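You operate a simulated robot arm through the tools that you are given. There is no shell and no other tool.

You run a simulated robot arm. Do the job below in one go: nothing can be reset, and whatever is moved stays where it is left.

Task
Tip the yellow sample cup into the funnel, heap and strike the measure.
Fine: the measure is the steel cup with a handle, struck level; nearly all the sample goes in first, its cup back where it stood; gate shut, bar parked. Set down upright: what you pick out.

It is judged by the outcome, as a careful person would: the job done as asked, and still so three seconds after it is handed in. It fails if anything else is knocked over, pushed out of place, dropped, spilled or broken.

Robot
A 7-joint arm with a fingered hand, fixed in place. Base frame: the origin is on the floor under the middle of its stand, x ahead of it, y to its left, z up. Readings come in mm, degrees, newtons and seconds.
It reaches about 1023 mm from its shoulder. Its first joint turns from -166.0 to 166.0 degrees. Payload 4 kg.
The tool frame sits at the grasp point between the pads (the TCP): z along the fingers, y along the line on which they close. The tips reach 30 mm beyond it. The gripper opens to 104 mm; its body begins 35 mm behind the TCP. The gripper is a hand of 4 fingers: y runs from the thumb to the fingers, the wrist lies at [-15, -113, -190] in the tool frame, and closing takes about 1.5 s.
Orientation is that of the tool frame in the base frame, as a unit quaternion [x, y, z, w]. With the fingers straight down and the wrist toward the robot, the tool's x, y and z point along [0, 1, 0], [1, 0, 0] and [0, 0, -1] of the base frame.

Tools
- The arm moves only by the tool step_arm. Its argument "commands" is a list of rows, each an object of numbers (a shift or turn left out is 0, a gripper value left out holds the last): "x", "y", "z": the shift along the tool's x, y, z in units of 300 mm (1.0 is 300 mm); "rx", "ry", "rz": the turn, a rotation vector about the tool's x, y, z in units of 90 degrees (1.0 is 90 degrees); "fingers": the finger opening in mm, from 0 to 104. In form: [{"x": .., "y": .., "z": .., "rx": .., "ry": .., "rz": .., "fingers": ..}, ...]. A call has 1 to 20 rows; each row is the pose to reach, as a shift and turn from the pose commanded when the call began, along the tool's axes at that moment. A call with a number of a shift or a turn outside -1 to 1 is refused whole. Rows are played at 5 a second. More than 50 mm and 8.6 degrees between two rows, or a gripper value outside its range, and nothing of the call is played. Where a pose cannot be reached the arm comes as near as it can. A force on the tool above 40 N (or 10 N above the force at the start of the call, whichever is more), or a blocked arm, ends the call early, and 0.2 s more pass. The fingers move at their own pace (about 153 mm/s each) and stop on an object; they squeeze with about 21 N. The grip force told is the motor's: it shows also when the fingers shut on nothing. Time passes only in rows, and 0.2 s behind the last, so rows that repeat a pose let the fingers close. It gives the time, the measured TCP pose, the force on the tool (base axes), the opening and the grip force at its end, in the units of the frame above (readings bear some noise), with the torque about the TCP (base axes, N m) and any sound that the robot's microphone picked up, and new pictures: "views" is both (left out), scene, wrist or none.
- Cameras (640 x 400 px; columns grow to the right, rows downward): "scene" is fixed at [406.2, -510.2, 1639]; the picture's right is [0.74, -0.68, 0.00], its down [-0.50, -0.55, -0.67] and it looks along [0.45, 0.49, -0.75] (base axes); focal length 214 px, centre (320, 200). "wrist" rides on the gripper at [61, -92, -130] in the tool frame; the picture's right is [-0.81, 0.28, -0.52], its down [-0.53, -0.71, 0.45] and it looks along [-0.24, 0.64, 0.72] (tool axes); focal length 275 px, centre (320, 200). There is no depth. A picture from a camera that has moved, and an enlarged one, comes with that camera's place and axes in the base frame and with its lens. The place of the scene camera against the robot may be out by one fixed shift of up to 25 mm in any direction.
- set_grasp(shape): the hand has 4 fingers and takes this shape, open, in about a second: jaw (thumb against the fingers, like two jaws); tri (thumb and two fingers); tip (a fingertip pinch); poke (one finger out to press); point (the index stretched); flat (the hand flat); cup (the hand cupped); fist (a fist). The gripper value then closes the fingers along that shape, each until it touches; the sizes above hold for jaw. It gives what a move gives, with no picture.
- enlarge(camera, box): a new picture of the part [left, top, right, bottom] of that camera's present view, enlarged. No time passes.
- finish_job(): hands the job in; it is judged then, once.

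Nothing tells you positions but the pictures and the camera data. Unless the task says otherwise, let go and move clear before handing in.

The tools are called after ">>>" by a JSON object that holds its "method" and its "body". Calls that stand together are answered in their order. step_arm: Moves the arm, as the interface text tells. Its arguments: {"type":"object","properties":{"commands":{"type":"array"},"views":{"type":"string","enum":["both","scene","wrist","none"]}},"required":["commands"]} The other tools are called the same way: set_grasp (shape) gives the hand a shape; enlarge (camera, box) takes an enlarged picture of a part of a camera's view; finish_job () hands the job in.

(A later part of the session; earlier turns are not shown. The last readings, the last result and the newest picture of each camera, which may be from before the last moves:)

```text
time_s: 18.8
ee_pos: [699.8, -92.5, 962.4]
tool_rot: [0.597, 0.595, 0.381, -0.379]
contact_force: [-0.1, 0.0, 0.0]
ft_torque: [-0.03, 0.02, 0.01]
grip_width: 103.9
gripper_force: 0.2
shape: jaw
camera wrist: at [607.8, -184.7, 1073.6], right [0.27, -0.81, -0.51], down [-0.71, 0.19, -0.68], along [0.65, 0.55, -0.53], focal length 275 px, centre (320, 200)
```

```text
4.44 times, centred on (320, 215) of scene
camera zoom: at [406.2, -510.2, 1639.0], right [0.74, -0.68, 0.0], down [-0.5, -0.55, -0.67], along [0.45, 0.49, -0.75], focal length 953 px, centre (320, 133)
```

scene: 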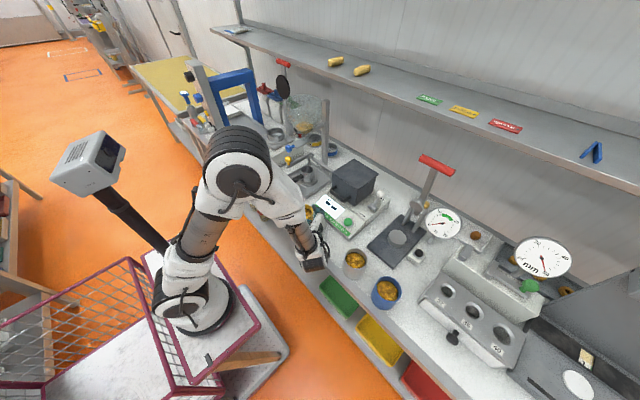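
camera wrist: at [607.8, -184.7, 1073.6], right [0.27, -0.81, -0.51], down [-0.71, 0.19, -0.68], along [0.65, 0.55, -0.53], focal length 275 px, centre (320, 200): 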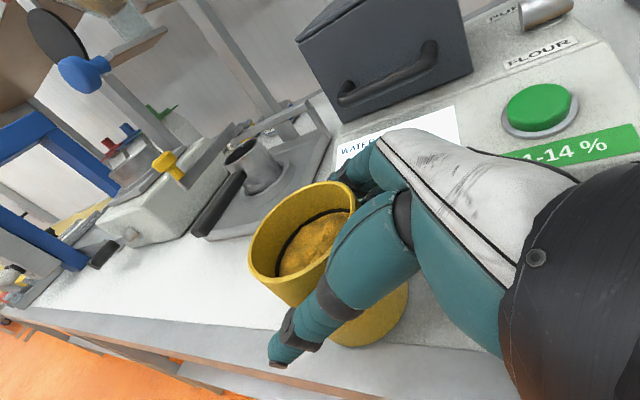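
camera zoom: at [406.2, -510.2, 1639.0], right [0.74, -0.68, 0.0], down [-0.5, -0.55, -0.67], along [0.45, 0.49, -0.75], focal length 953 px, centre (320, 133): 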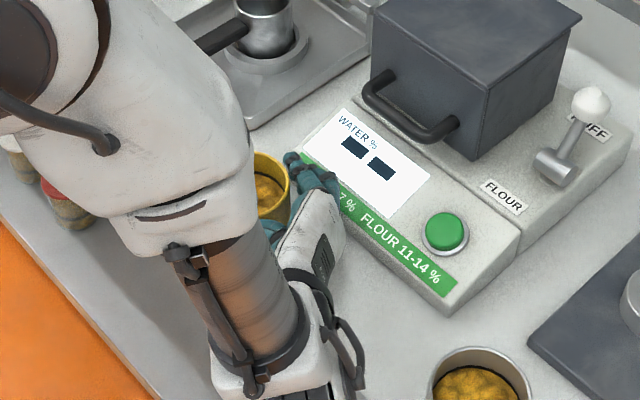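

The cup sits between the thumb (robot side) and the fingers with no contact force. Now I close the hand on it.

>>> {"method": "step_arm", "body": {"commands": [{"fingers": 90}, {"fingers": 84}, {"fingers": 78}, {"fingers": 72}, {"fingers": 60}, {"fingers": 45}, {"fingers": 40}, {"fingers": 40}, {"fingers": 40}, {"fingers": 40}], "views": "wrist"}}

>>> {"method": "enlarge", "body": {"camera": "wrist", "box": [200, 160, 420, 380]}}

```text
time_s: 21.0
ee_pos: [700.6, -91.2, 963.0]
tool_rot: [0.598, 0.595, 0.38, -0.379]
contact_force: [0.0, 0.3, 0.3]
ft_torque: [0.01, -0.01, 0.01]
grip_width: 62.2
gripper_force: 21.6
shape: jaw
camera wrist: at [607.8, -184.8, 1073.6], right [0.27, -0.81, -0.51], down [-0.71, 0.19, -0.68], along [0.65, 0.55, -0.53], focal length 275 px, centre (320, 200)
```

wrist: 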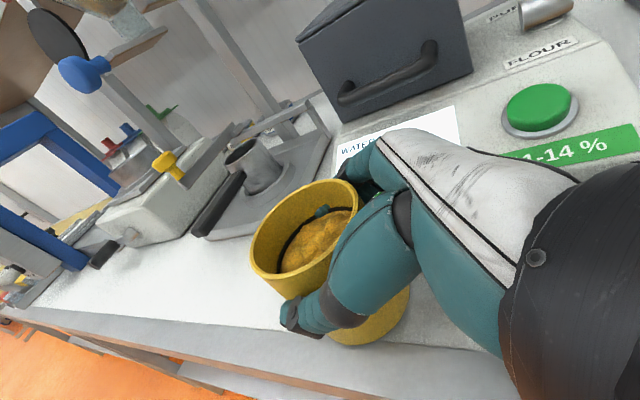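

```text
1.82 times, centred on (310, 270) of wrist
camera zoom: at [607.8, -184.8, 1073.6], right [0.27, -0.81, -0.51], down [-0.71, 0.19, -0.68], along [0.65, 0.55, -0.53], focal length 500 px, centre (338, 73)
```

zoom: 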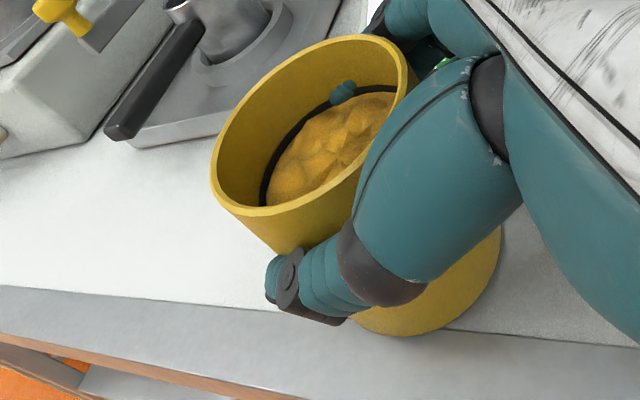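

Grip is firm (21.6 N). I'll lift straight up about 60 mm and check the cup follows.

>>> {"method": "step_arm", "body": {"commands": [{"x": 0.0302, "z": -0.0141}, {"x": 0.0604, "z": -0.0282}, {"x": 0.1208, "z": -0.0564}, {"x": 0.1812, "z": -0.0846}, {"x": 0.1812, "z": -0.0846}], "views": "both"}}

>>> {"method": "enlarge", "body": {"camera": "wrist", "box": [200, 160, 420, 380]}}

```text
time_s: 22.2
ee_pos: [700.5, -91.7, 1022.9]
tool_rot: [0.598, 0.596, 0.38, -0.379]
contact_force: [0.2, -0.2, -1.2]
ft_torque: [0.0, 0.02, -0.05]
grip_width: 62.4
gripper_force: 20.7
shape: jaw
camera wrist: at [607.7, -185.5, 1133.9], right [0.27, -0.81, -0.51], down [-0.71, 0.19, -0.68], along [0.65, 0.55, -0.53], focal length 275 px, centre (320, 200)
```

scene: 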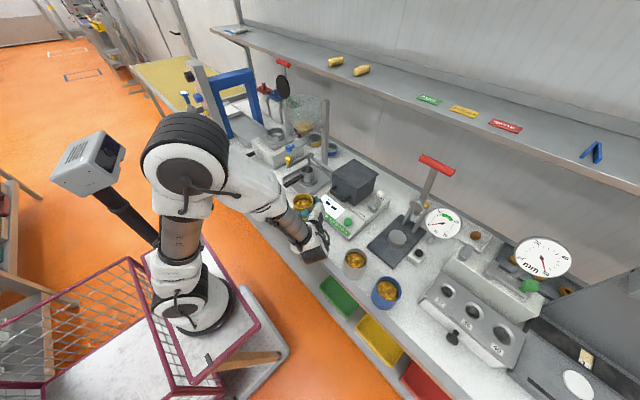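
wrist: 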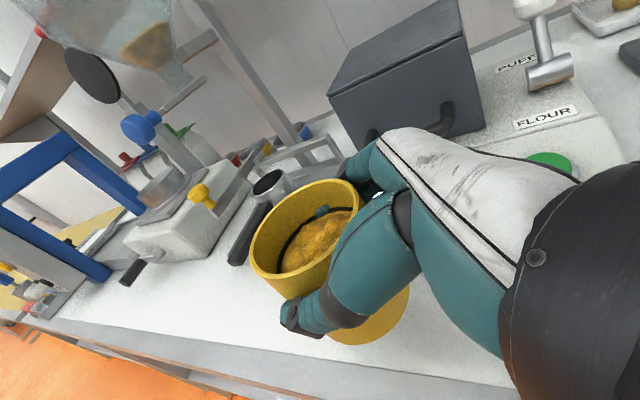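

```text
1.82 times, centred on (310, 270) of wrist
camera zoom: at [607.7, -185.5, 1133.9], right [0.27, -0.81, -0.51], down [-0.71, 0.19, -0.68], along [0.65, 0.55, -0.53], focal length 500 px, centre (338, 73)
```

zoom: 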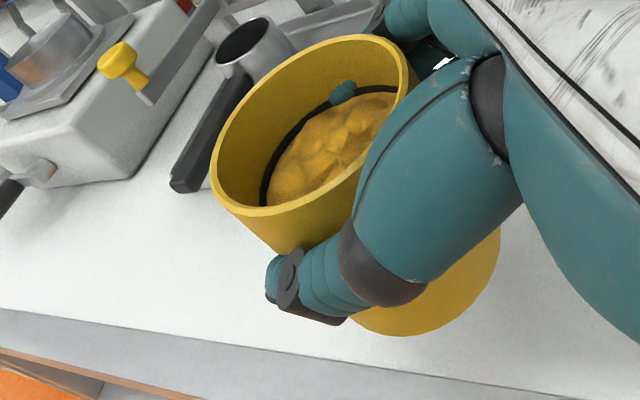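

The cup lifted cleanly with the sample inside. I'll keep raising it upright to well above the funnel rim, still on the right side.

>>> {"method": "step_arm", "body": {"commands": [{"x": 0.12, "z": -0.056}, {"x": 0.24, "z": -0.112}, {"x": 0.36, "z": -0.168}, {"x": 0.48, "z": -0.224}, {"x": 0.6, "z": -0.28}, {"x": 0.72, "z": -0.336}, {"x": 0.84, "z": -0.392}, {"x": 0.96, "z": -0.448}, {"x": 0.96, "z": -0.448}], "views": "both"}}

```text
time_s: 24.2
ee_pos: [699.9, -93.7, 1342.4]
tool_rot: [0.598, 0.596, 0.38, -0.378]
contact_force: [0.0, 0.5, -2.0]
ft_torque: [0.03, -0.01, -0.01]
grip_width: 62.1
gripper_force: 20.8
shape: jaw
camera wrist: at [607.7, -186.6, 1452.9], right [0.27, -0.81, -0.51], down [-0.71, 0.19, -0.68], along [0.65, 0.55, -0.53], focal length 275 px, centre (320, 200)
```

scene: 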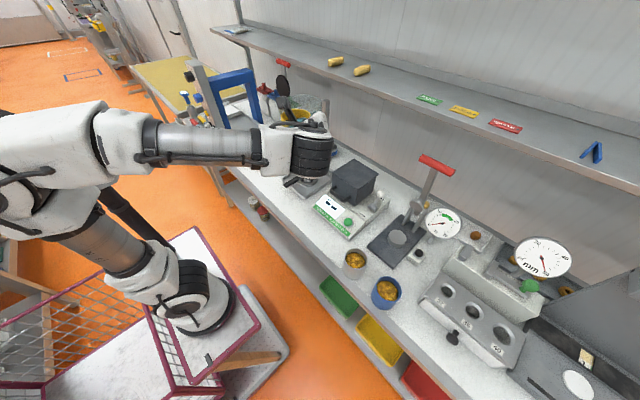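
wrist: 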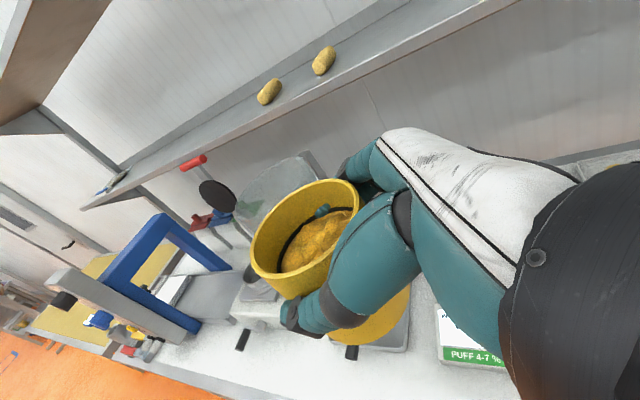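

The cup is held upright at z≈1342. I'll rise a bit more, then carry it over the funnel mouth at z≈1420, staying clear of the shelf and post.

>>> {"method": "step_arm", "body": {"commands": [{"x": 0.1178, "z": -0.055}, {"x": 0.2356, "z": -0.11}, {"x": 0.2741, "y": 0.0848, "z": -0.0276}, {"x": 0.3126, "y": 0.1695, "z": 0.0548}, {"x": 0.351, "y": 0.2543, "z": 0.1372}, {"x": 0.3895, "y": 0.339, "z": 0.2196}, {"x": 0.428, "y": 0.4238, "z": 0.302}, {"x": 0.4664, "y": 0.5086, "z": 0.3844}, {"x": 0.5049, "y": 0.5933, "z": 0.4668}, {"x": 0.5049, "y": 0.5933, "z": 0.4668}], "views": "both"}}

>>> {"method": "enlarge", "body": {"camera": "scene", "box": [250, 60, 370, 160]}}

```text
time_s: 26.4
ee_pos: [846.7, 90.8, 1413.3]
tool_rot: [0.596, 0.598, 0.38, -0.378]
contact_force: [0.4, 1.1, -0.8]
ft_torque: [0.0, -0.01, -0.04]
grip_width: 61.1
gripper_force: 20.4
shape: jaw
out of reach, approached as far as the arm can: row 6, 8, 9, 10
camera wrist: at [754.0, -2.6, 1522.7], right [0.28, -0.81, -0.51], down [-0.71, 0.19, -0.68], along [0.65, 0.55, -0.53], focal length 275 px, centre (320, 200)
```

scene: 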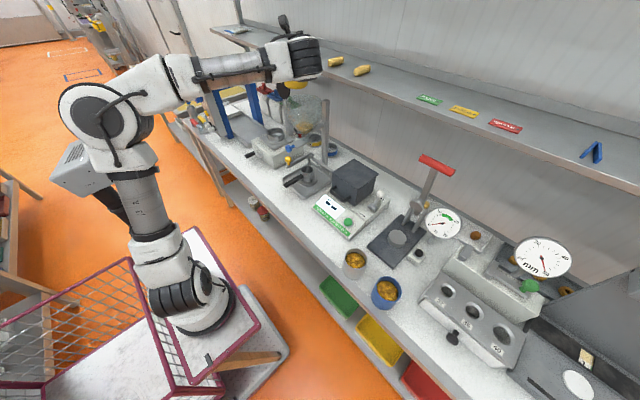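
wrist: 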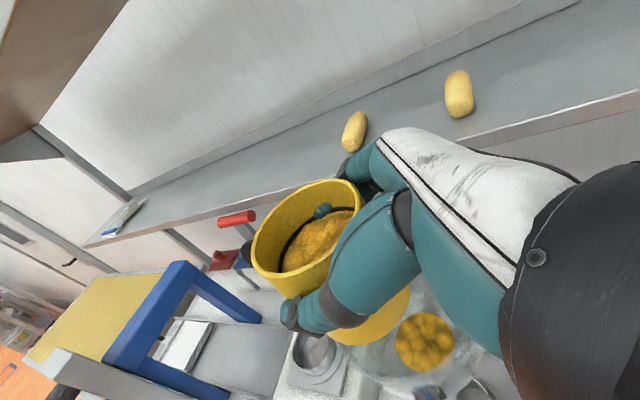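

```text
4.00 times, centred on (310, 110) of scene
camera zoom: at [406.2, -510.2, 1639.0], right [0.74, -0.68, 0.0], down [-0.5, -0.55, -0.67], along [0.45, 0.49, -0.75], focal length 858 px, centre (360, 560)
```

zoom: 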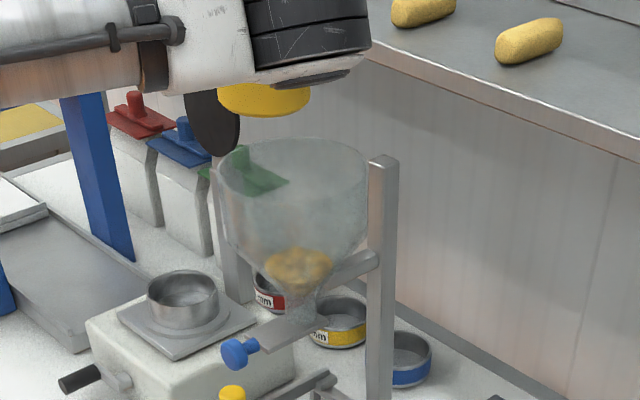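

I've reached the arm's limit at (847, 91, 1413) with this wrist direction, so I'll turn the upright hand 37° about the vertical (fingers pointing more forward), which brings the wrist closer and frees reach for tipping over the funnel.

>>> {"method": "step_arm", "body": {"commands": [{"rx": -0.0745, "rz": 0.0348}, {"rx": -0.149, "rz": 0.0696}, {"rx": -0.2235, "rz": 0.1043}, {"rx": -0.298, "rz": 0.1391, "x": 0.003, "y": 0.02, "z": 0.006}, {"rx": -0.3725, "rz": 0.1739, "x": 0.006, "y": 0.045, "z": 0.013}, {"rx": -0.3725, "rz": 0.1739, "x": 0.0087, "y": 0.0633, "z": 0.0187}, {"rx": -0.3725, "rz": 0.1739, "x": 0.0087, "y": 0.0633, "z": 0.0187}], "views": "both"}}

>>> {"method": "enlarge", "body": {"camera": "scene", "box": [240, 50, 370, 160]}}

```text
time_s: 28.0
ee_pos: [868.9, 89.8, 1411.6]
tool_rot: [0.756, 0.373, 0.482, -0.24]
contact_force: [1.9, -5.5, -3.0]
ft_torque: [0.19, -0.04, 0.33]
grip_width: 60.4
gripper_force: 21.0
shape: jaw
out of reach, approached as far as the arm can: row 1, 2, 3, 4, 5, 6
camera wrist: at [739.2, 69.8, 1522.3], right [-0.27, -0.81, -0.52], down [-0.46, 0.58, -0.67], along [0.85, 0.05, -0.53], focal length 275 px, centre (320, 200)
```

scene: 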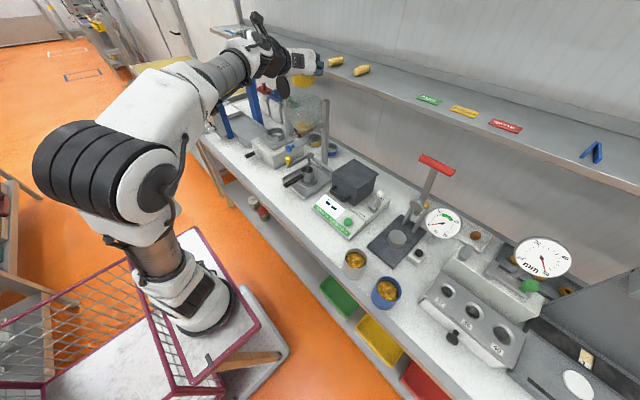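
wrist: 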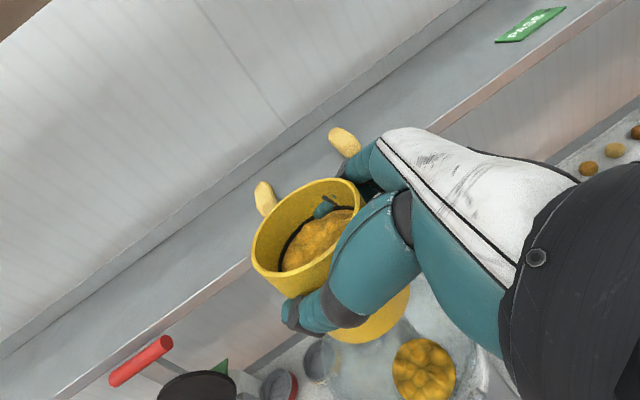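

```text
3.64 times, centred on (305, 105) of scene
camera zoom: at [406.2, -510.2, 1639.0], right [0.74, -0.68, 0.0], down [-0.5, -0.55, -0.67], along [0.45, 0.49, -0.75], focal length 780 px, centre (374, 546)
```

zoom: 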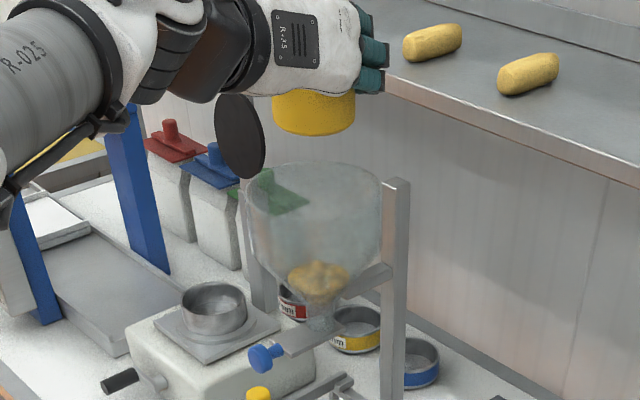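

The cup now hangs upright over the funnel mouth at (869, 90, 1412). I'll begin tipping toward +y about the forward axis, 42° first, easing down slightly, and check that the arm follows.

>>> {"method": "step_arm", "body": {"commands": [{"rx": -0.02, "ry": -0.0619, "rz": -0.0428, "x": -0.006, "y": -0.003, "z": 0.006}, {"rx": -0.04, "ry": -0.1237, "rz": -0.0855, "x": -0.012, "y": -0.006, "z": 0.012}, {"rx": -0.06, "ry": -0.1856, "rz": -0.1283, "x": -0.022, "y": -0.009, "z": 0.018}, {"rx": -0.08, "ry": -0.2475, "rz": -0.1711, "x": -0.032, "y": -0.012, "z": 0.026}, {"rx": -0.1, "ry": -0.3093, "rz": -0.2138, "x": -0.044, "y": -0.014, "z": 0.034}, {"rx": -0.12, "ry": -0.3712, "rz": -0.2566, "x": -0.055, "y": -0.0167, "z": 0.042}, {"rx": -0.12, "ry": -0.3712, "rz": -0.2566, "x": -0.055, "y": -0.0167, "z": 0.042}], "views": "both"}}

>>> {"method": "enlarge", "body": {"camera": "scene", "box": [240, 50, 370, 160]}}

```text
time_s: 29.6
ee_pos: [863.8, 102.9, 1393.1]
tool_rot: [0.79, 0.523, 0.315, 0.049]
contact_force: [0.2, 0.3, -0.8]
ft_torque: [0.0, 0.0, -0.01]
grip_width: 60.3
gripper_force: 20.9
shape: jaw
camera wrist: at [734.4, 162.3, 1487.3], right [-0.27, -0.95, 0.16], down [-0.45, -0.02, -0.89], along [0.85, -0.32, -0.42], focal length 275 px, centre (320, 200)
```

scene: 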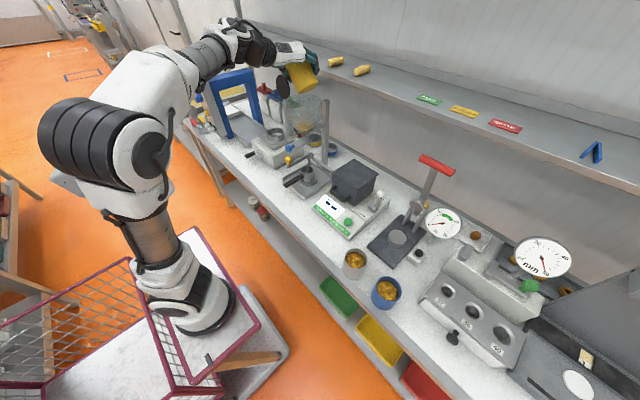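
wrist: 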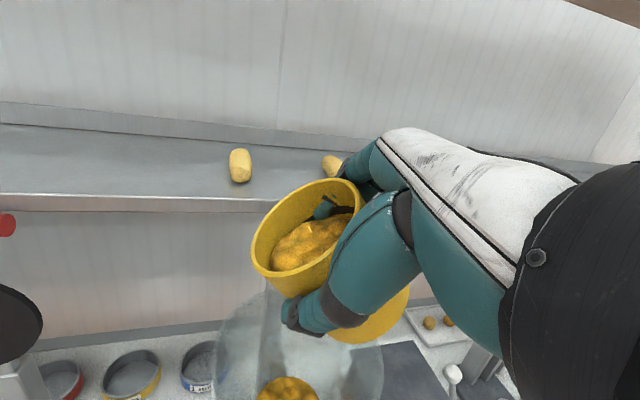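

```text
3.64 times, centred on (305, 105) of scene
camera zoom: at [406.2, -510.2, 1639.0], right [0.74, -0.68, 0.0], down [-0.5, -0.55, -0.67], along [0.45, 0.49, -0.75], focal length 780 px, centre (374, 546)
```

zoom: 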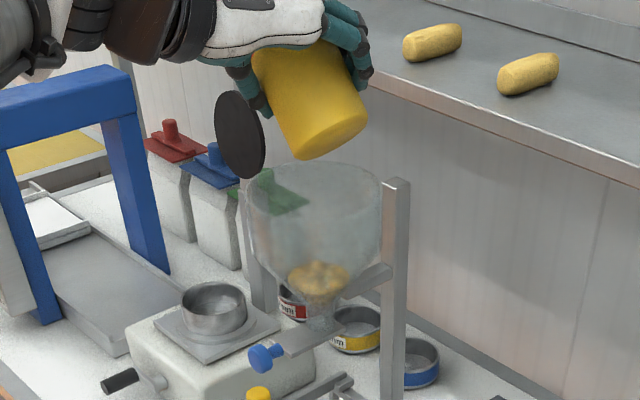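

The arm follows well; the cup is tilted 42° with the sample still in, its mouth over the funnel. I'll continue to 90°, easing a little down and right to keep the lip over the middle.

>>> {"method": "step_arm", "body": {"commands": [{"rx": -0.0196, "ry": -0.0606, "rz": -0.0419, "x": -0.01, "z": 0.006}, {"rx": -0.0392, "ry": -0.1212, "rz": -0.0838, "x": -0.018, "z": 0.012}, {"rx": -0.0588, "ry": -0.1818, "rz": -0.1257, "x": -0.024, "z": 0.018}, {"rx": -0.0784, "ry": -0.2424, "rz": -0.1675, "x": -0.03, "z": 0.024}, {"rx": -0.098, "ry": -0.303, "rz": -0.2094, "x": -0.035, "z": 0.028}, {"rx": -0.1176, "ry": -0.3636, "rz": -0.2513, "x": -0.0407, "z": 0.0317}, {"rx": -0.1372, "ry": -0.4242, "rz": -0.2932, "x": -0.0407, "z": 0.0317}, {"rx": -0.1372, "ry": -0.4242, "rz": -0.2932, "x": -0.0407, "z": 0.0317}], "views": "both"}}

>>> {"method": "enlarge", "body": {"camera": "scene", "box": [240, 50, 370, 160]}}

```text
time_s: 31.4
ee_pos: [866.1, 94.4, 1380.1]
tool_rot: [0.701, 0.606, 0.076, 0.367]
contact_force: [0.2, 0.0, -1.2]
ft_torque: [0.04, 0.0, 0.02]
grip_width: 60.3
gripper_force: 20.4
shape: jaw
camera wrist: at [737.4, 203.1, 1397.1], right [-0.27, -0.51, 0.81], down [-0.45, -0.68, -0.58], along [0.85, -0.53, -0.05], focal length 275 px, centre (320, 200)
```

scene: 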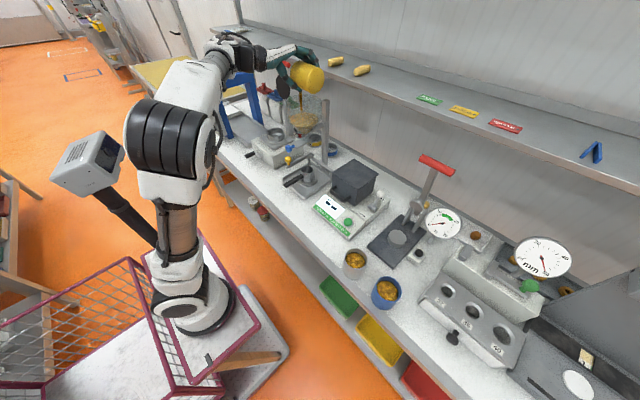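
wrist: 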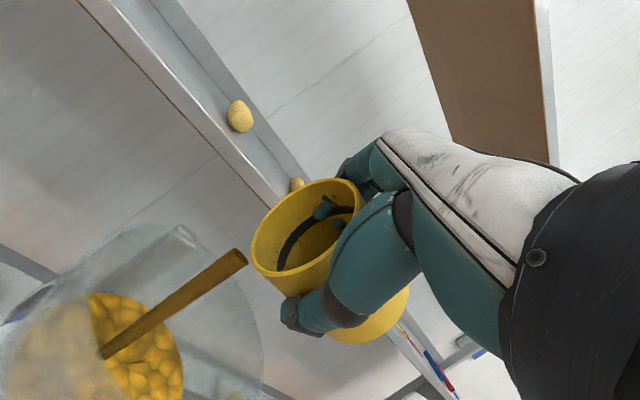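

```text
3.64 times, centred on (305, 105) of scene
camera zoom: at [406.2, -510.2, 1639.0], right [0.74, -0.68, 0.0], down [-0.5, -0.55, -0.67], along [0.45, 0.49, -0.75], focal length 780 px, centre (374, 546)
```

zoom: 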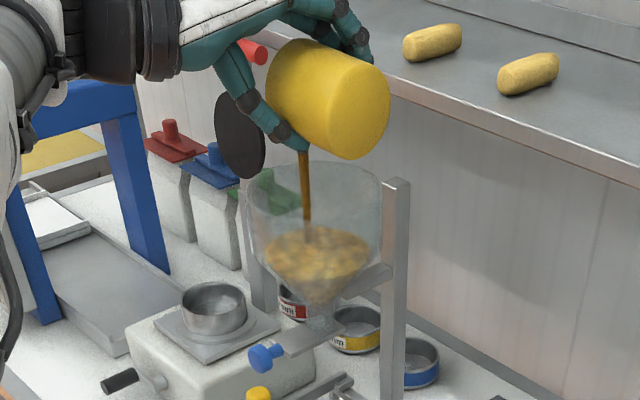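

The sample is streaming into the funnel and its level is rising. I'll tip on to about 130° and hold so the cup empties fully.

>>> {"method": "step_arm", "body": {"commands": [{"rx": -0.019, "ry": -0.0589, "rz": -0.0407}, {"rx": -0.0381, "ry": -0.1178, "rz": -0.0814}, {"rx": -0.0571, "ry": -0.1768, "rz": -0.1222}, {"rx": -0.0762, "ry": -0.2357, "rz": -0.1629}, {"rx": -0.0952, "ry": -0.2946, "rz": -0.2036}, {"rx": -0.1143, "ry": -0.3535, "rz": -0.2443}, {"rx": -0.1143, "ry": -0.3535, "rz": -0.2443}, {"rx": -0.1143, "ry": -0.3535, "rz": -0.2443}, {"rx": -0.1143, "ry": -0.3535, "rz": -0.2443}, {"rx": -0.1143, "ry": -0.3535, "rz": -0.2443}], "views": "both"}}

>>> {"method": "enlarge", "body": {"camera": "scene", "box": [240, 50, 370, 160]}}

>>> {"method": "enlarge", "body": {"camera": "wrist", "box": [200, 130, 420, 350]}}

```text
time_s: 33.6
ee_pos: [867.1, 95.0, 1380.2]
tool_rot: [0.533, 0.595, -0.135, 0.586]
contact_force: [-0.2, 0.4, -1.8]
ft_torque: [0.03, 0.03, 0.03]
grip_width: 60.2
gripper_force: 20.6
shape: jaw
camera wrist: at [737.6, 189.0, 1321.9], right [-0.28, 0.13, 0.95], down [-0.45, -0.89, -0.01], along [0.85, -0.43, 0.3], focal length 275 px, centre (320, 200)
```

scene: 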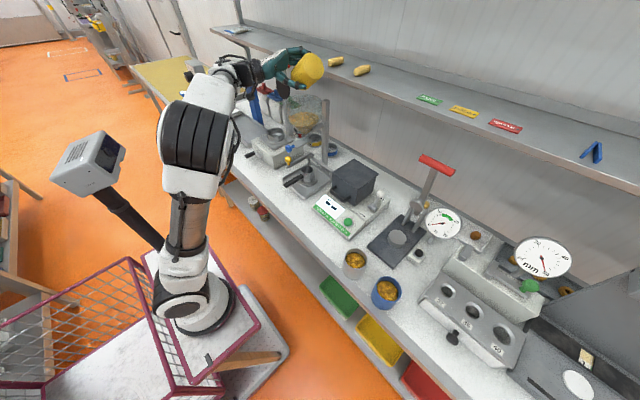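
wrist: 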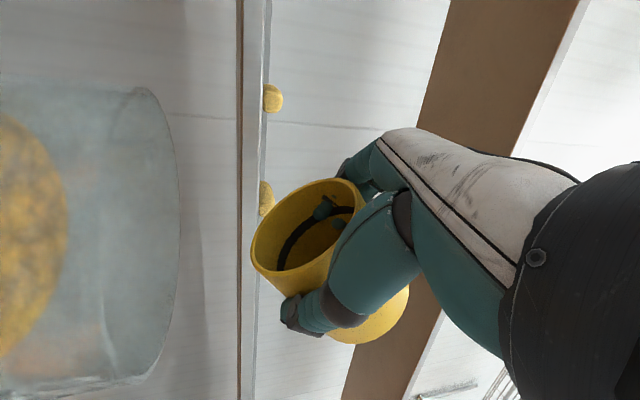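

```text
3.64 times, centred on (305, 105) of scene
camera zoom: at [406.2, -510.2, 1639.0], right [0.74, -0.68, 0.0], down [-0.5, -0.55, -0.67], along [0.45, 0.49, -0.75], focal length 780 px, centre (374, 546)
```

zoom: 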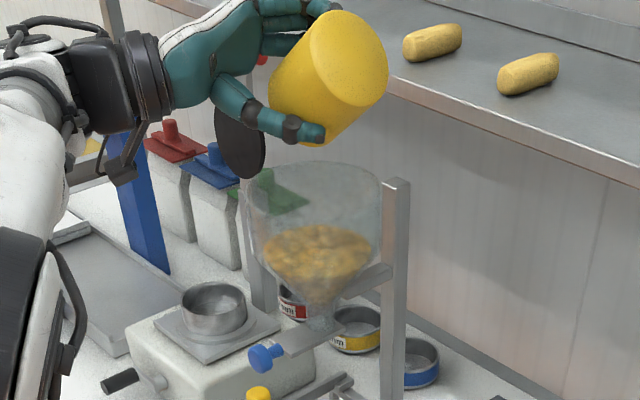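

```text
1.82 times, centred on (310, 240) of wrist
camera zoom: at [737.6, 189.0, 1321.9], right [-0.28, 0.13, 0.95], down [-0.45, -0.89, -0.01], along [0.85, -0.43, 0.3], focal length 500 px, centre (338, 127)
```

zoom: 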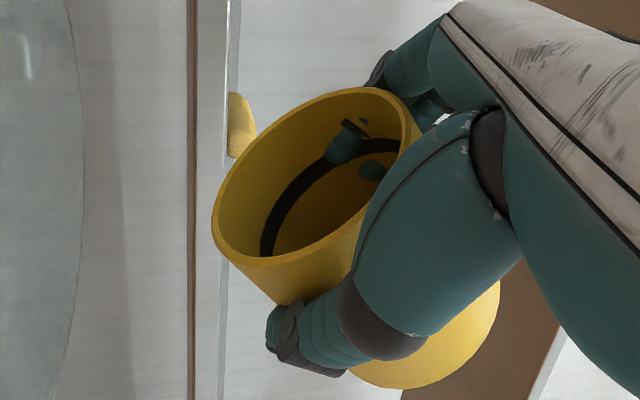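

The cup looks empty and the stream has stopped; the funnel level has risen. I'll turn the cup back upright over the funnel.

>>> {"method": "step_arm", "body": {"commands": [{"rx": 0.0193, "ry": 0.0598, "rz": 0.0414}, {"rx": 0.0387, "ry": 0.1196, "rz": 0.0827}, {"rx": 0.058, "ry": 0.1795, "rz": 0.1241}, {"rx": 0.0774, "ry": 0.2393, "rz": 0.1654}, {"rx": 0.0967, "ry": 0.2991, "rz": 0.2068}, {"rx": 0.1161, "ry": 0.3589, "rz": 0.2481}, {"rx": 0.1354, "ry": 0.4188, "rz": 0.2895}, {"rx": 0.1548, "ry": 0.4786, "rz": 0.3308}, {"rx": 0.1741, "ry": 0.5384, "rz": 0.3722}, {"rx": 0.1935, "ry": 0.5982, "rz": 0.4135}, {"rx": 0.2128, "ry": 0.6581, "rz": 0.4549}, {"rx": 0.2322, "ry": 0.7179, "rz": 0.4962}, {"rx": 0.2515, "ry": 0.7777, "rz": 0.5376}, {"rx": 0.2515, "ry": 0.7777, "rz": 0.5376}], "views": "scene"}}

```text
time_s: 36.6
ee_pos: [867.9, 95.2, 1380.5]
tool_rot: [0.791, 0.523, 0.316, 0.049]
contact_force: [-0.7, 0.2, -0.5]
ft_torque: [0.02, 0.0, 0.02]
grip_width: 60.2
gripper_force: 21.3
shape: jaw
```

scene: 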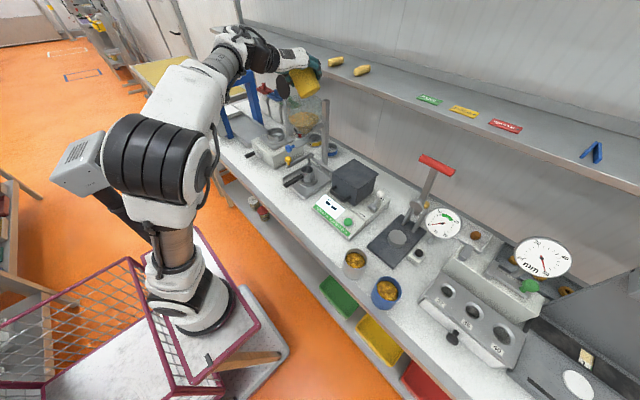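

Halfway back. I'll finish turning it upright while rising to z≈1412 so the cup's bottom clears the rim.

>>> {"method": "step_arm", "body": {"commands": [{"x": 0.012, "y": 0.014, "z": -0.026}, {"rx": 0.02, "ry": 0.0619, "rz": 0.0428, "x": 0.024, "y": 0.028, "z": -0.052}, {"rx": 0.04, "ry": 0.1237, "rz": 0.0855, "x": 0.034, "y": 0.04, "z": -0.074}, {"rx": 0.06, "ry": 0.1856, "rz": 0.1283, "x": 0.041, "y": 0.049, "z": -0.09}, {"rx": 0.08, "ry": 0.2475, "rz": 0.1711, "x": 0.041, "y": 0.049, "z": -0.09}, {"rx": 0.1, "ry": 0.3093, "rz": 0.2138, "x": 0.041, "y": 0.049, "z": -0.09}, {"rx": 0.12, "ry": 0.3712, "rz": 0.2566, "x": 0.041, "y": 0.049, "z": -0.09}, {"rx": 0.12, "ry": 0.3712, "rz": 0.2566, "x": 0.041, "y": 0.049, "z": -0.09}], "views": "both"}}

```text
time_s: 38.4
ee_pos: [867.7, 92.3, 1413.4]
tool_rot: [0.755, 0.376, 0.481, -0.239]
contact_force: [0.3, 0.0, -1.1]
ft_torque: [0.0, 0.01, 0.0]
grip_width: 60.2
gripper_force: 21.3
shape: jaw
camera wrist: at [737.4, 72.6, 1523.1], right [-0.27, -0.81, -0.52], down [-0.45, 0.58, -0.68], along [0.85, 0.05, -0.53], focal length 275 px, centre (320, 200)
```

scene: 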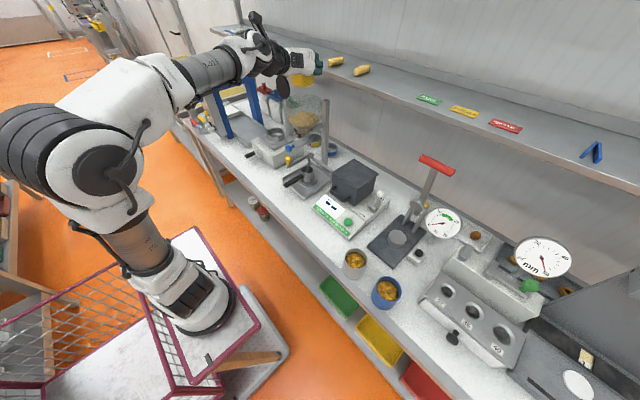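
wrist: 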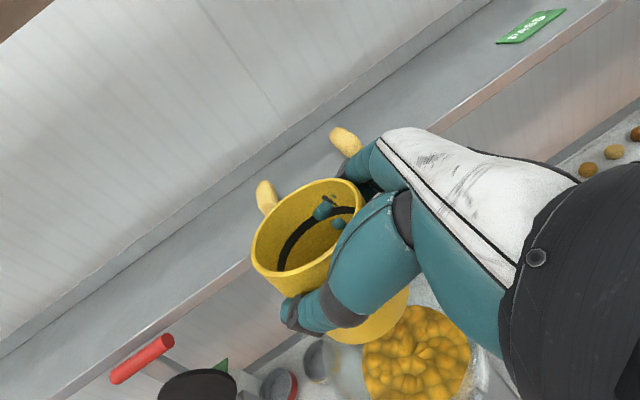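

The cup is empty and upright, and the funnel is well filled. I'll carry the cup back toward the right while turning the hand to the orientation used for picking it up.

>>> {"method": "step_arm", "body": {"commands": [{"x": -0.0325, "y": -0.0167, "z": -0.07}, {"x": -0.0649, "y": -0.0333, "z": -0.1399, "rx": 0.0622, "rz": -0.0289}, {"x": -0.0974, "y": -0.05, "z": -0.2098, "rx": 0.1244, "rz": -0.0577}, {"x": -0.1298, "y": -0.0667, "z": -0.2798, "rx": 0.1866, "rz": -0.0866}, {"x": -0.1623, "y": -0.0833, "z": -0.3498, "rx": 0.2488, "rz": -0.1155}, {"x": -0.1947, "y": -0.1, "z": -0.4197, "rx": 0.311, "rz": -0.1443}, {"x": -0.1947, "y": -0.1, "z": -0.4197, "rx": 0.3732, "rz": -0.1732}, {"x": -0.1947, "y": -0.1, "z": -0.4197, "rx": 0.3732, "rz": -0.1732}], "views": "scene"}}

```text
time_s: 40.2
ee_pos: [758.2, 0.7, 1414.0]
tool_rot: [0.597, 0.596, 0.38, -0.38]
contact_force: [0.3, 0.1, -1.2]
ft_torque: [0.0, -0.03, -0.02]
grip_width: 59.9
gripper_force: 21.5
shape: jaw
```

scene: 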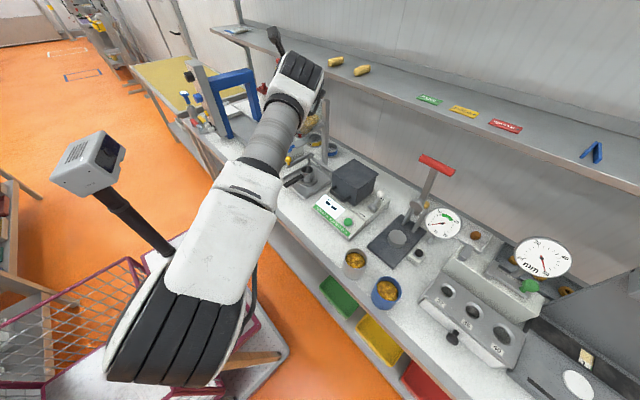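

Orientation is restored at (758, 1, 1414). I'll bring the cup back to above where it stood, first down to z≈1200.

>>> {"method": "step_arm", "body": {"commands": [{"x": -0.111, "y": -0.0276, "z": 0.003}, {"x": -0.2221, "y": -0.0552, "z": 0.0059}, {"x": -0.3331, "y": -0.0828, "z": 0.0089}, {"x": -0.4442, "y": -0.1105, "z": 0.0118}, {"x": -0.5552, "y": -0.1381, "z": 0.0148}, {"x": -0.6663, "y": -0.1657, "z": 0.0177}, {"x": -0.7773, "y": -0.1933, "z": 0.0207}, {"x": -0.7773, "y": -0.1933, "z": 0.0207}], "views": "both"}}

```text
time_s: 42.0
ee_pos: [700.5, -91.5, 1199.3]
tool_rot: [0.597, 0.596, 0.38, -0.379]
contact_force: [0.4, -0.1, 0.1]
ft_torque: [-0.02, -0.01, -0.02]
grip_width: 59.8
gripper_force: 20.8
shape: jaw
camera wrist: at [608.5, -185.8, 1309.9], right [0.27, -0.81, -0.52], down [-0.71, 0.19, -0.67], along [0.65, 0.55, -0.53], focal length 275 px, centre (320, 200)
```

scene: 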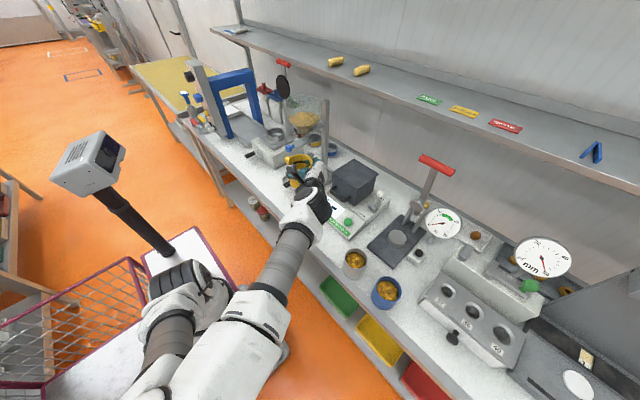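
wrist: 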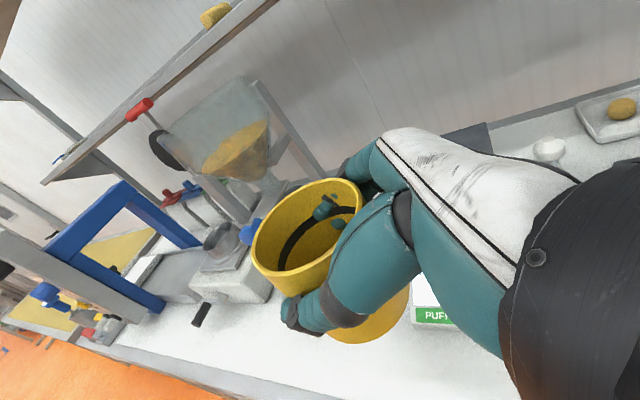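

The hand is above the spot at z≈1199; the elbow now hangs low on the right, so I'll descend gradually and watch.

>>> {"method": "step_arm", "body": {"commands": [{"x": -0.1142, "z": 0.0533}, {"x": -0.2283, "z": 0.1066}, {"x": -0.3425, "z": 0.1599}, {"x": -0.4566, "z": 0.2132}, {"x": -0.5708, "z": 0.2665}, {"x": -0.5708, "z": 0.2665}], "views": "both"}}

```text
time_s: 43.4
ee_pos: [701.7, -93.3, 1008.3]
tool_rot: [0.597, 0.596, 0.379, -0.38]
contact_force: [-1.0, -1.2, -0.4]
ft_torque: [0.0, 0.03, 0.03]
grip_width: 59.6
gripper_force: 20.8
shape: jaw
camera wrist: at [610.1, -185.7, 1118.8], right [0.27, -0.81, -0.52], down [-0.71, 0.19, -0.68], along [0.65, 0.55, -0.53], focal length 275 px, centre (320, 200)
```

scene: 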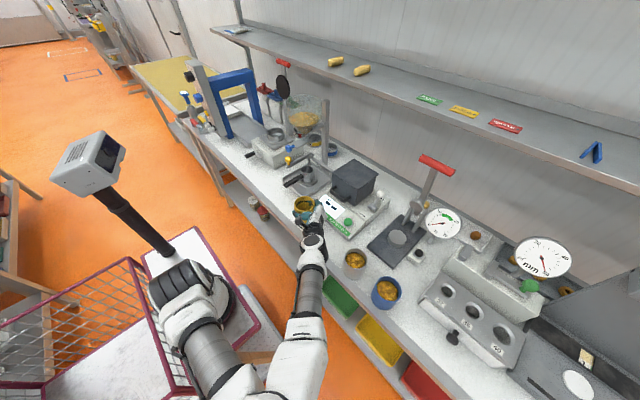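
wrist: 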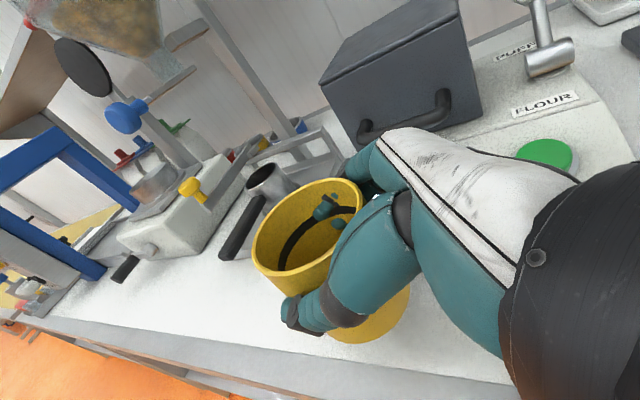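

Cup still sits the same way in the hand. I'll lower the last stretch slowly toward the bench at its original spot, (700, -91).

>>> {"method": "step_arm", "body": {"commands": [{"x": -0.04, "y": -0.002, "z": 0.0205}, {"x": -0.08, "y": -0.003, "z": 0.041}, {"x": -0.105, "y": -0.0043, "z": 0.054}, {"x": -0.1277, "y": -0.0043, "z": 0.0655}, {"x": -0.1277, "y": -0.0043, "z": 0.0655}], "views": "both"}}

>>> {"method": "enlarge", "body": {"camera": "scene", "box": [270, 190, 350, 240]}}

>>> {"method": "enlarge", "body": {"camera": "wrist", "box": [200, 160, 420, 380]}}

```text
time_s: 44.6
ee_pos: [699.0, -91.6, 967.8]
tool_rot: [0.597, 0.595, 0.38, -0.381]
contact_force: [-0.6, 0.5, -1.3]
ft_torque: [-0.03, 0.0, -0.01]
grip_width: 59.8
gripper_force: 21.0
shape: jaw
camera wrist: at [607.3, -185.0, 1078.1], right [0.27, -0.81, -0.52], down [-0.71, 0.19, -0.67], along [0.65, 0.55, -0.53], focal length 275 px, centre (320, 200)
```

scene: 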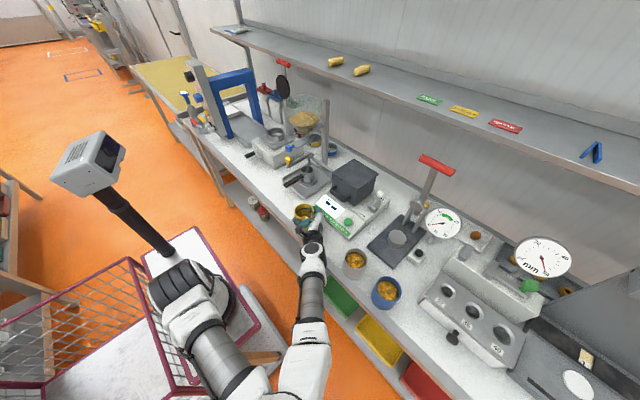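
wrist: 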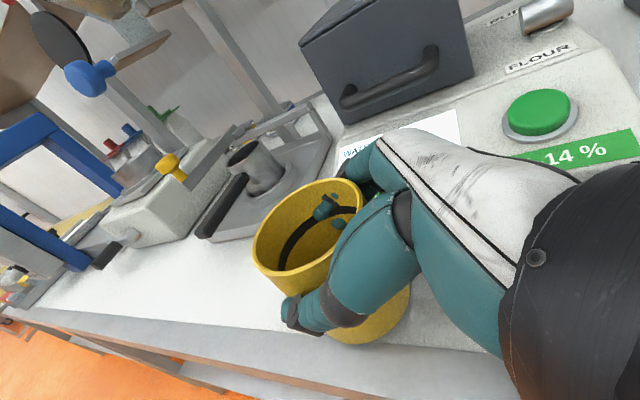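

```text
8.00 times, centred on (310, 215) of scene
camera zoom: at [406.2, -510.2, 1639.0], right [0.74, -0.68, 0.0], down [-0.5, -0.55, -0.67], along [0.45, 0.49, -0.75], focal length 1716 px, centre (400, 80)
```

zoom: 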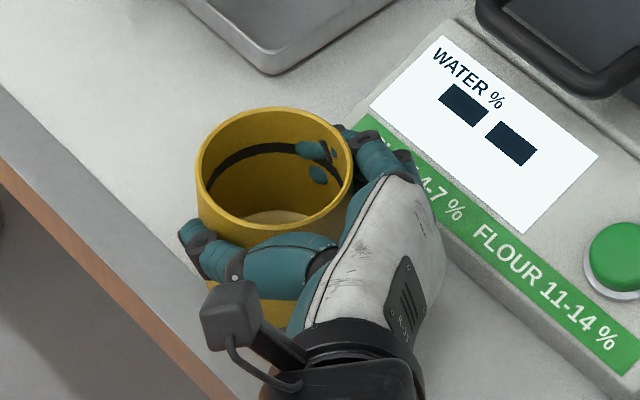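

```text
1.82 times, centred on (310, 270) of wrist
camera zoom: at [607.3, -185.0, 1078.1], right [0.27, -0.81, -0.52], down [-0.71, 0.19, -0.67], along [0.65, 0.55, -0.53], focal length 500 px, centre (338, 73)
```

zoom: 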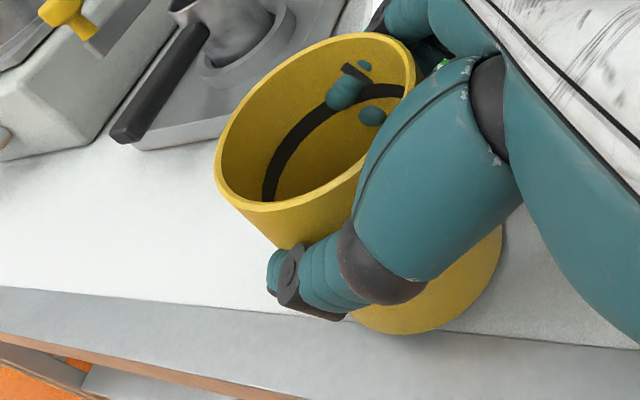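

The cup is about 5 mm above the bench and, by the scene picture, about 4 mm right of its original place. I'll correct that shift and lower the last few millimetres.

>>> {"method": "step_arm", "body": {"commands": [{"x": 0.0056, "y": -0.0017, "z": 0.0121}, {"x": -0.001, "y": -0.0017, "z": 0.015}, {"x": -0.0073, "y": -0.0017, "z": 0.0181}, {"x": -0.0073, "y": -0.0017, "z": 0.0181}], "views": "none"}}

>>> {"method": "enlarge", "body": {"camera": "scene", "box": [270, 190, 350, 240]}}

```text
time_s: 45.6
ee_pos: [698.5, -87.8, 963.7]
tool_rot: [0.597, 0.596, 0.381, -0.379]
contact_force: [0.2, 1.2, 4.8]
ft_torque: [0.02, -0.08, 0.06]
grip_width: 59.8
gripper_force: 20.8
shape: jaw
```

```text
8.00 times, centred on (310, 215) of scene
camera zoom: at [406.2, -510.2, 1639.0], right [0.74, -0.68, 0.0], down [-0.5, -0.55, -0.67], along [0.45, 0.49, -0.75], focal length 1716 px, centre (400, 80)
```

zoom: 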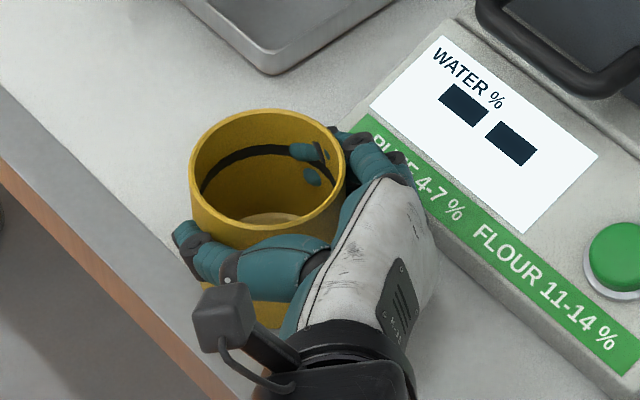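

The cup touches the bench (about 5 N) and its rim matches the original picture position. I'll open the hand.

>>> {"method": "step_arm", "body": {"commands": [{"fingers": 66}, {"fingers": 72}, {"fingers": 80}, {"fingers": 90}, {"fingers": 104}, {"fingers": 104}, {"fingers": 104}], "views": "wrist"}}

>>> {"method": "enlarge", "body": {"camera": "scene", "box": [270, 190, 350, 240]}}

>>> {"method": "enlarge", "body": {"camera": "wrist", "box": [200, 160, 420, 380]}}

```text
time_s: 47.2
ee_pos: [699.4, -87.3, 963.3]
tool_rot: [0.597, 0.596, 0.38, -0.38]
contact_force: [-0.2, 0.4, 0.3]
ft_torque: [0.0, -0.01, 0.0]
grip_width: 103.7
gripper_force: 0.1
shape: jaw
camera wrist: at [606.4, -181.5, 1073.5], right [0.27, -0.81, -0.52], down [-0.71, 0.19, -0.67], along [0.65, 0.55, -0.53], focal length 275 px, centre (320, 200)
```

wrist: 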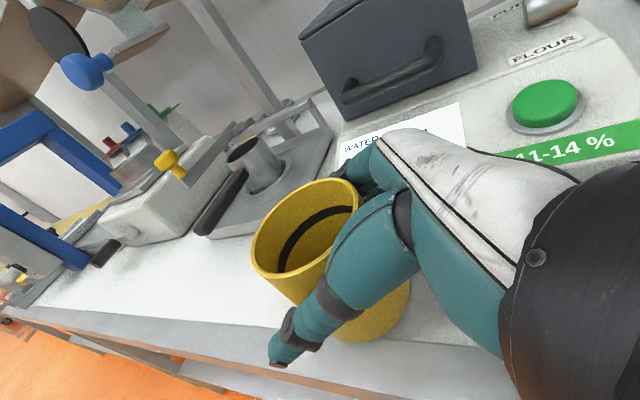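

```text
8.00 times, centred on (310, 215) of scene
camera zoom: at [406.2, -510.2, 1639.0], right [0.74, -0.68, 0.0], down [-0.5, -0.55, -0.67], along [0.45, 0.49, -0.75], focal length 1716 px, centre (400, 80)
```

zoom: 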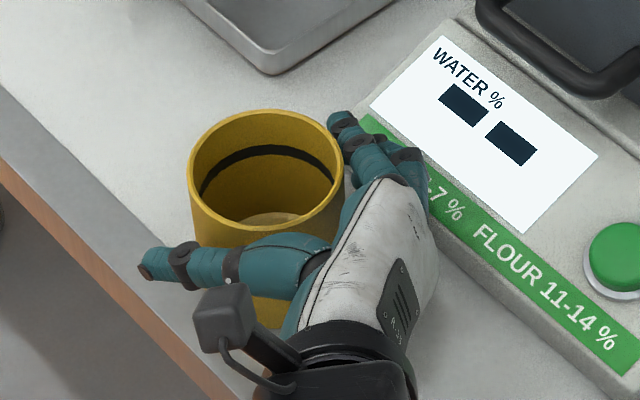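

```text
1.82 times, centred on (310, 270) of wrist
camera zoom: at [606.4, -181.5, 1073.5], right [0.27, -0.81, -0.52], down [-0.71, 0.19, -0.67], along [0.65, 0.55, -0.53], focal length 500 px, centre (338, 73)
```

zoom: 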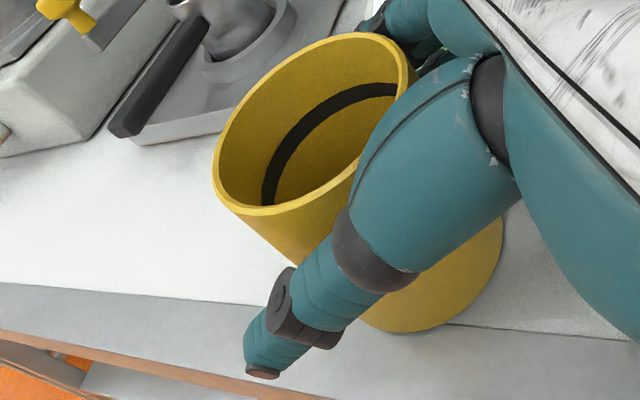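

The cup stands free at its spot. I'll back the hand straight out along the finger direction.

>>> {"method": "step_arm", "body": {"commands": [{"z": -0.06}, {"z": -0.13}, {"z": -0.21}, {"z": -0.3}, {"z": -0.4}, {"z": -0.4}], "views": "both"}}

>>> {"method": "enlarge", "body": {"camera": "scene", "box": [270, 190, 350, 240]}}

```text
time_s: 48.6
ee_pos: [697.2, -195.6, 1013.6]
tool_rot: [0.596, 0.596, 0.379, -0.381]
contact_force: [-1.0, -0.4, -1.1]
ft_torque: [0.0, 0.04, 0.0]
grip_width: 103.7
gripper_force: 0.1
shape: jaw
camera wrist: at [605.7, -289.4, 1124.4], right [0.27, -0.81, -0.52], down [-0.71, 0.19, -0.67], along [0.65, 0.55, -0.53], focal length 275 px, centre (320, 200)
```

scene: 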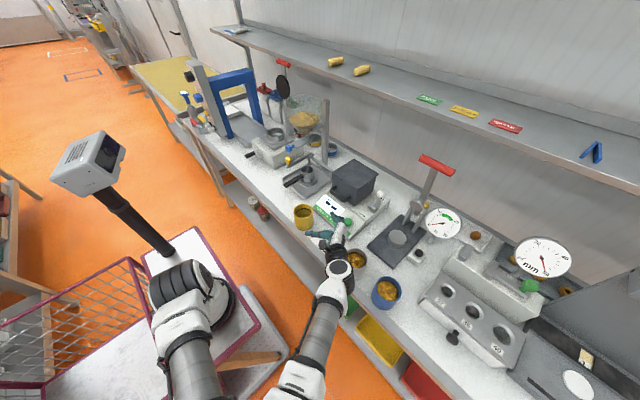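
wrist: 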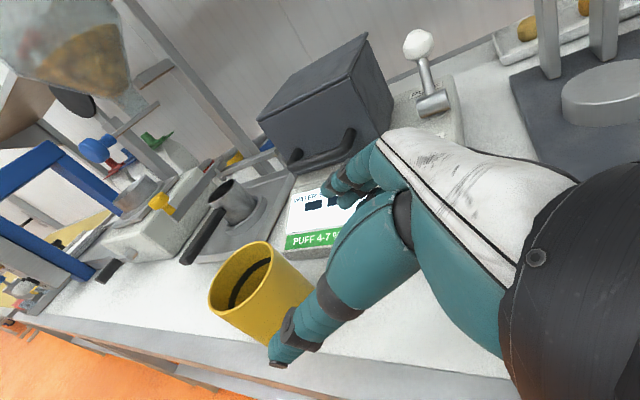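

```text
8.00 times, centred on (310, 215) of scene
camera zoom: at [406.2, -510.2, 1639.0], right [0.74, -0.68, 0.0], down [-0.5, -0.55, -0.67], along [0.45, 0.49, -0.75], focal length 1716 px, centre (400, 80)
```

zoom: 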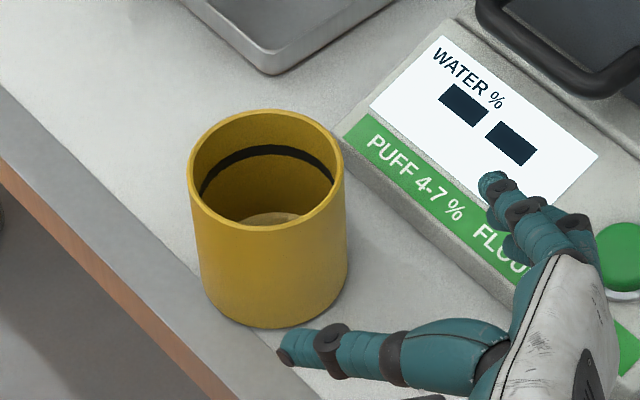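

The cup is back upright on its original spot. Next is the gate knob; I'll rise to free air and then roll the hand so the fingers point forward with the closing line across (thumb right), to see whether the arm allows it.

>>> {"method": "step_arm", "body": {"commands": [{"x": 0.129, "y": -0.015, "z": -0.03}, {"x": 0.2584, "y": -0.04, "z": -0.02}, {"x": 0.3876, "y": -0.07, "z": 0}, {"x": 0.5168, "y": -0.1, "z": 0.02}, {"x": 0.646, "y": -0.13, "z": 0.04}, {"x": 0.7752, "y": -0.16, "z": 0.06}, {"x": 0.9044, "y": -0.19, "z": 0.078}, {"x": 0.9044, "y": -0.19, "z": 0.078}], "views": "scene"}}

```text
time_s: 50.4
ee_pos: [642.7, -58.3, 1250.9]
tool_rot: [0.598, 0.595, 0.381, -0.38]
contact_force: [-0.1, -0.4, -0.2]
ft_torque: [0.03, -0.02, -0.02]
grip_width: 103.9
gripper_force: 0.1
shape: jaw
```

scene: 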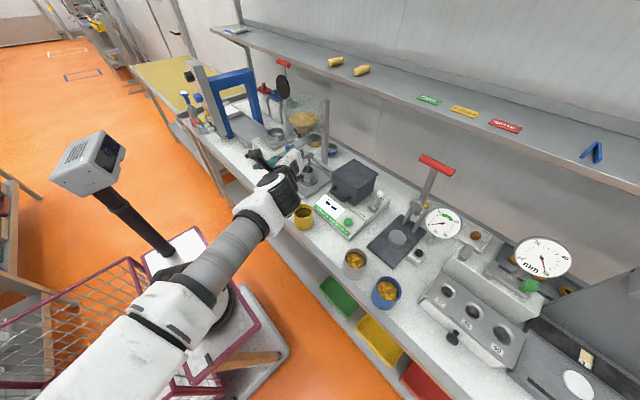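

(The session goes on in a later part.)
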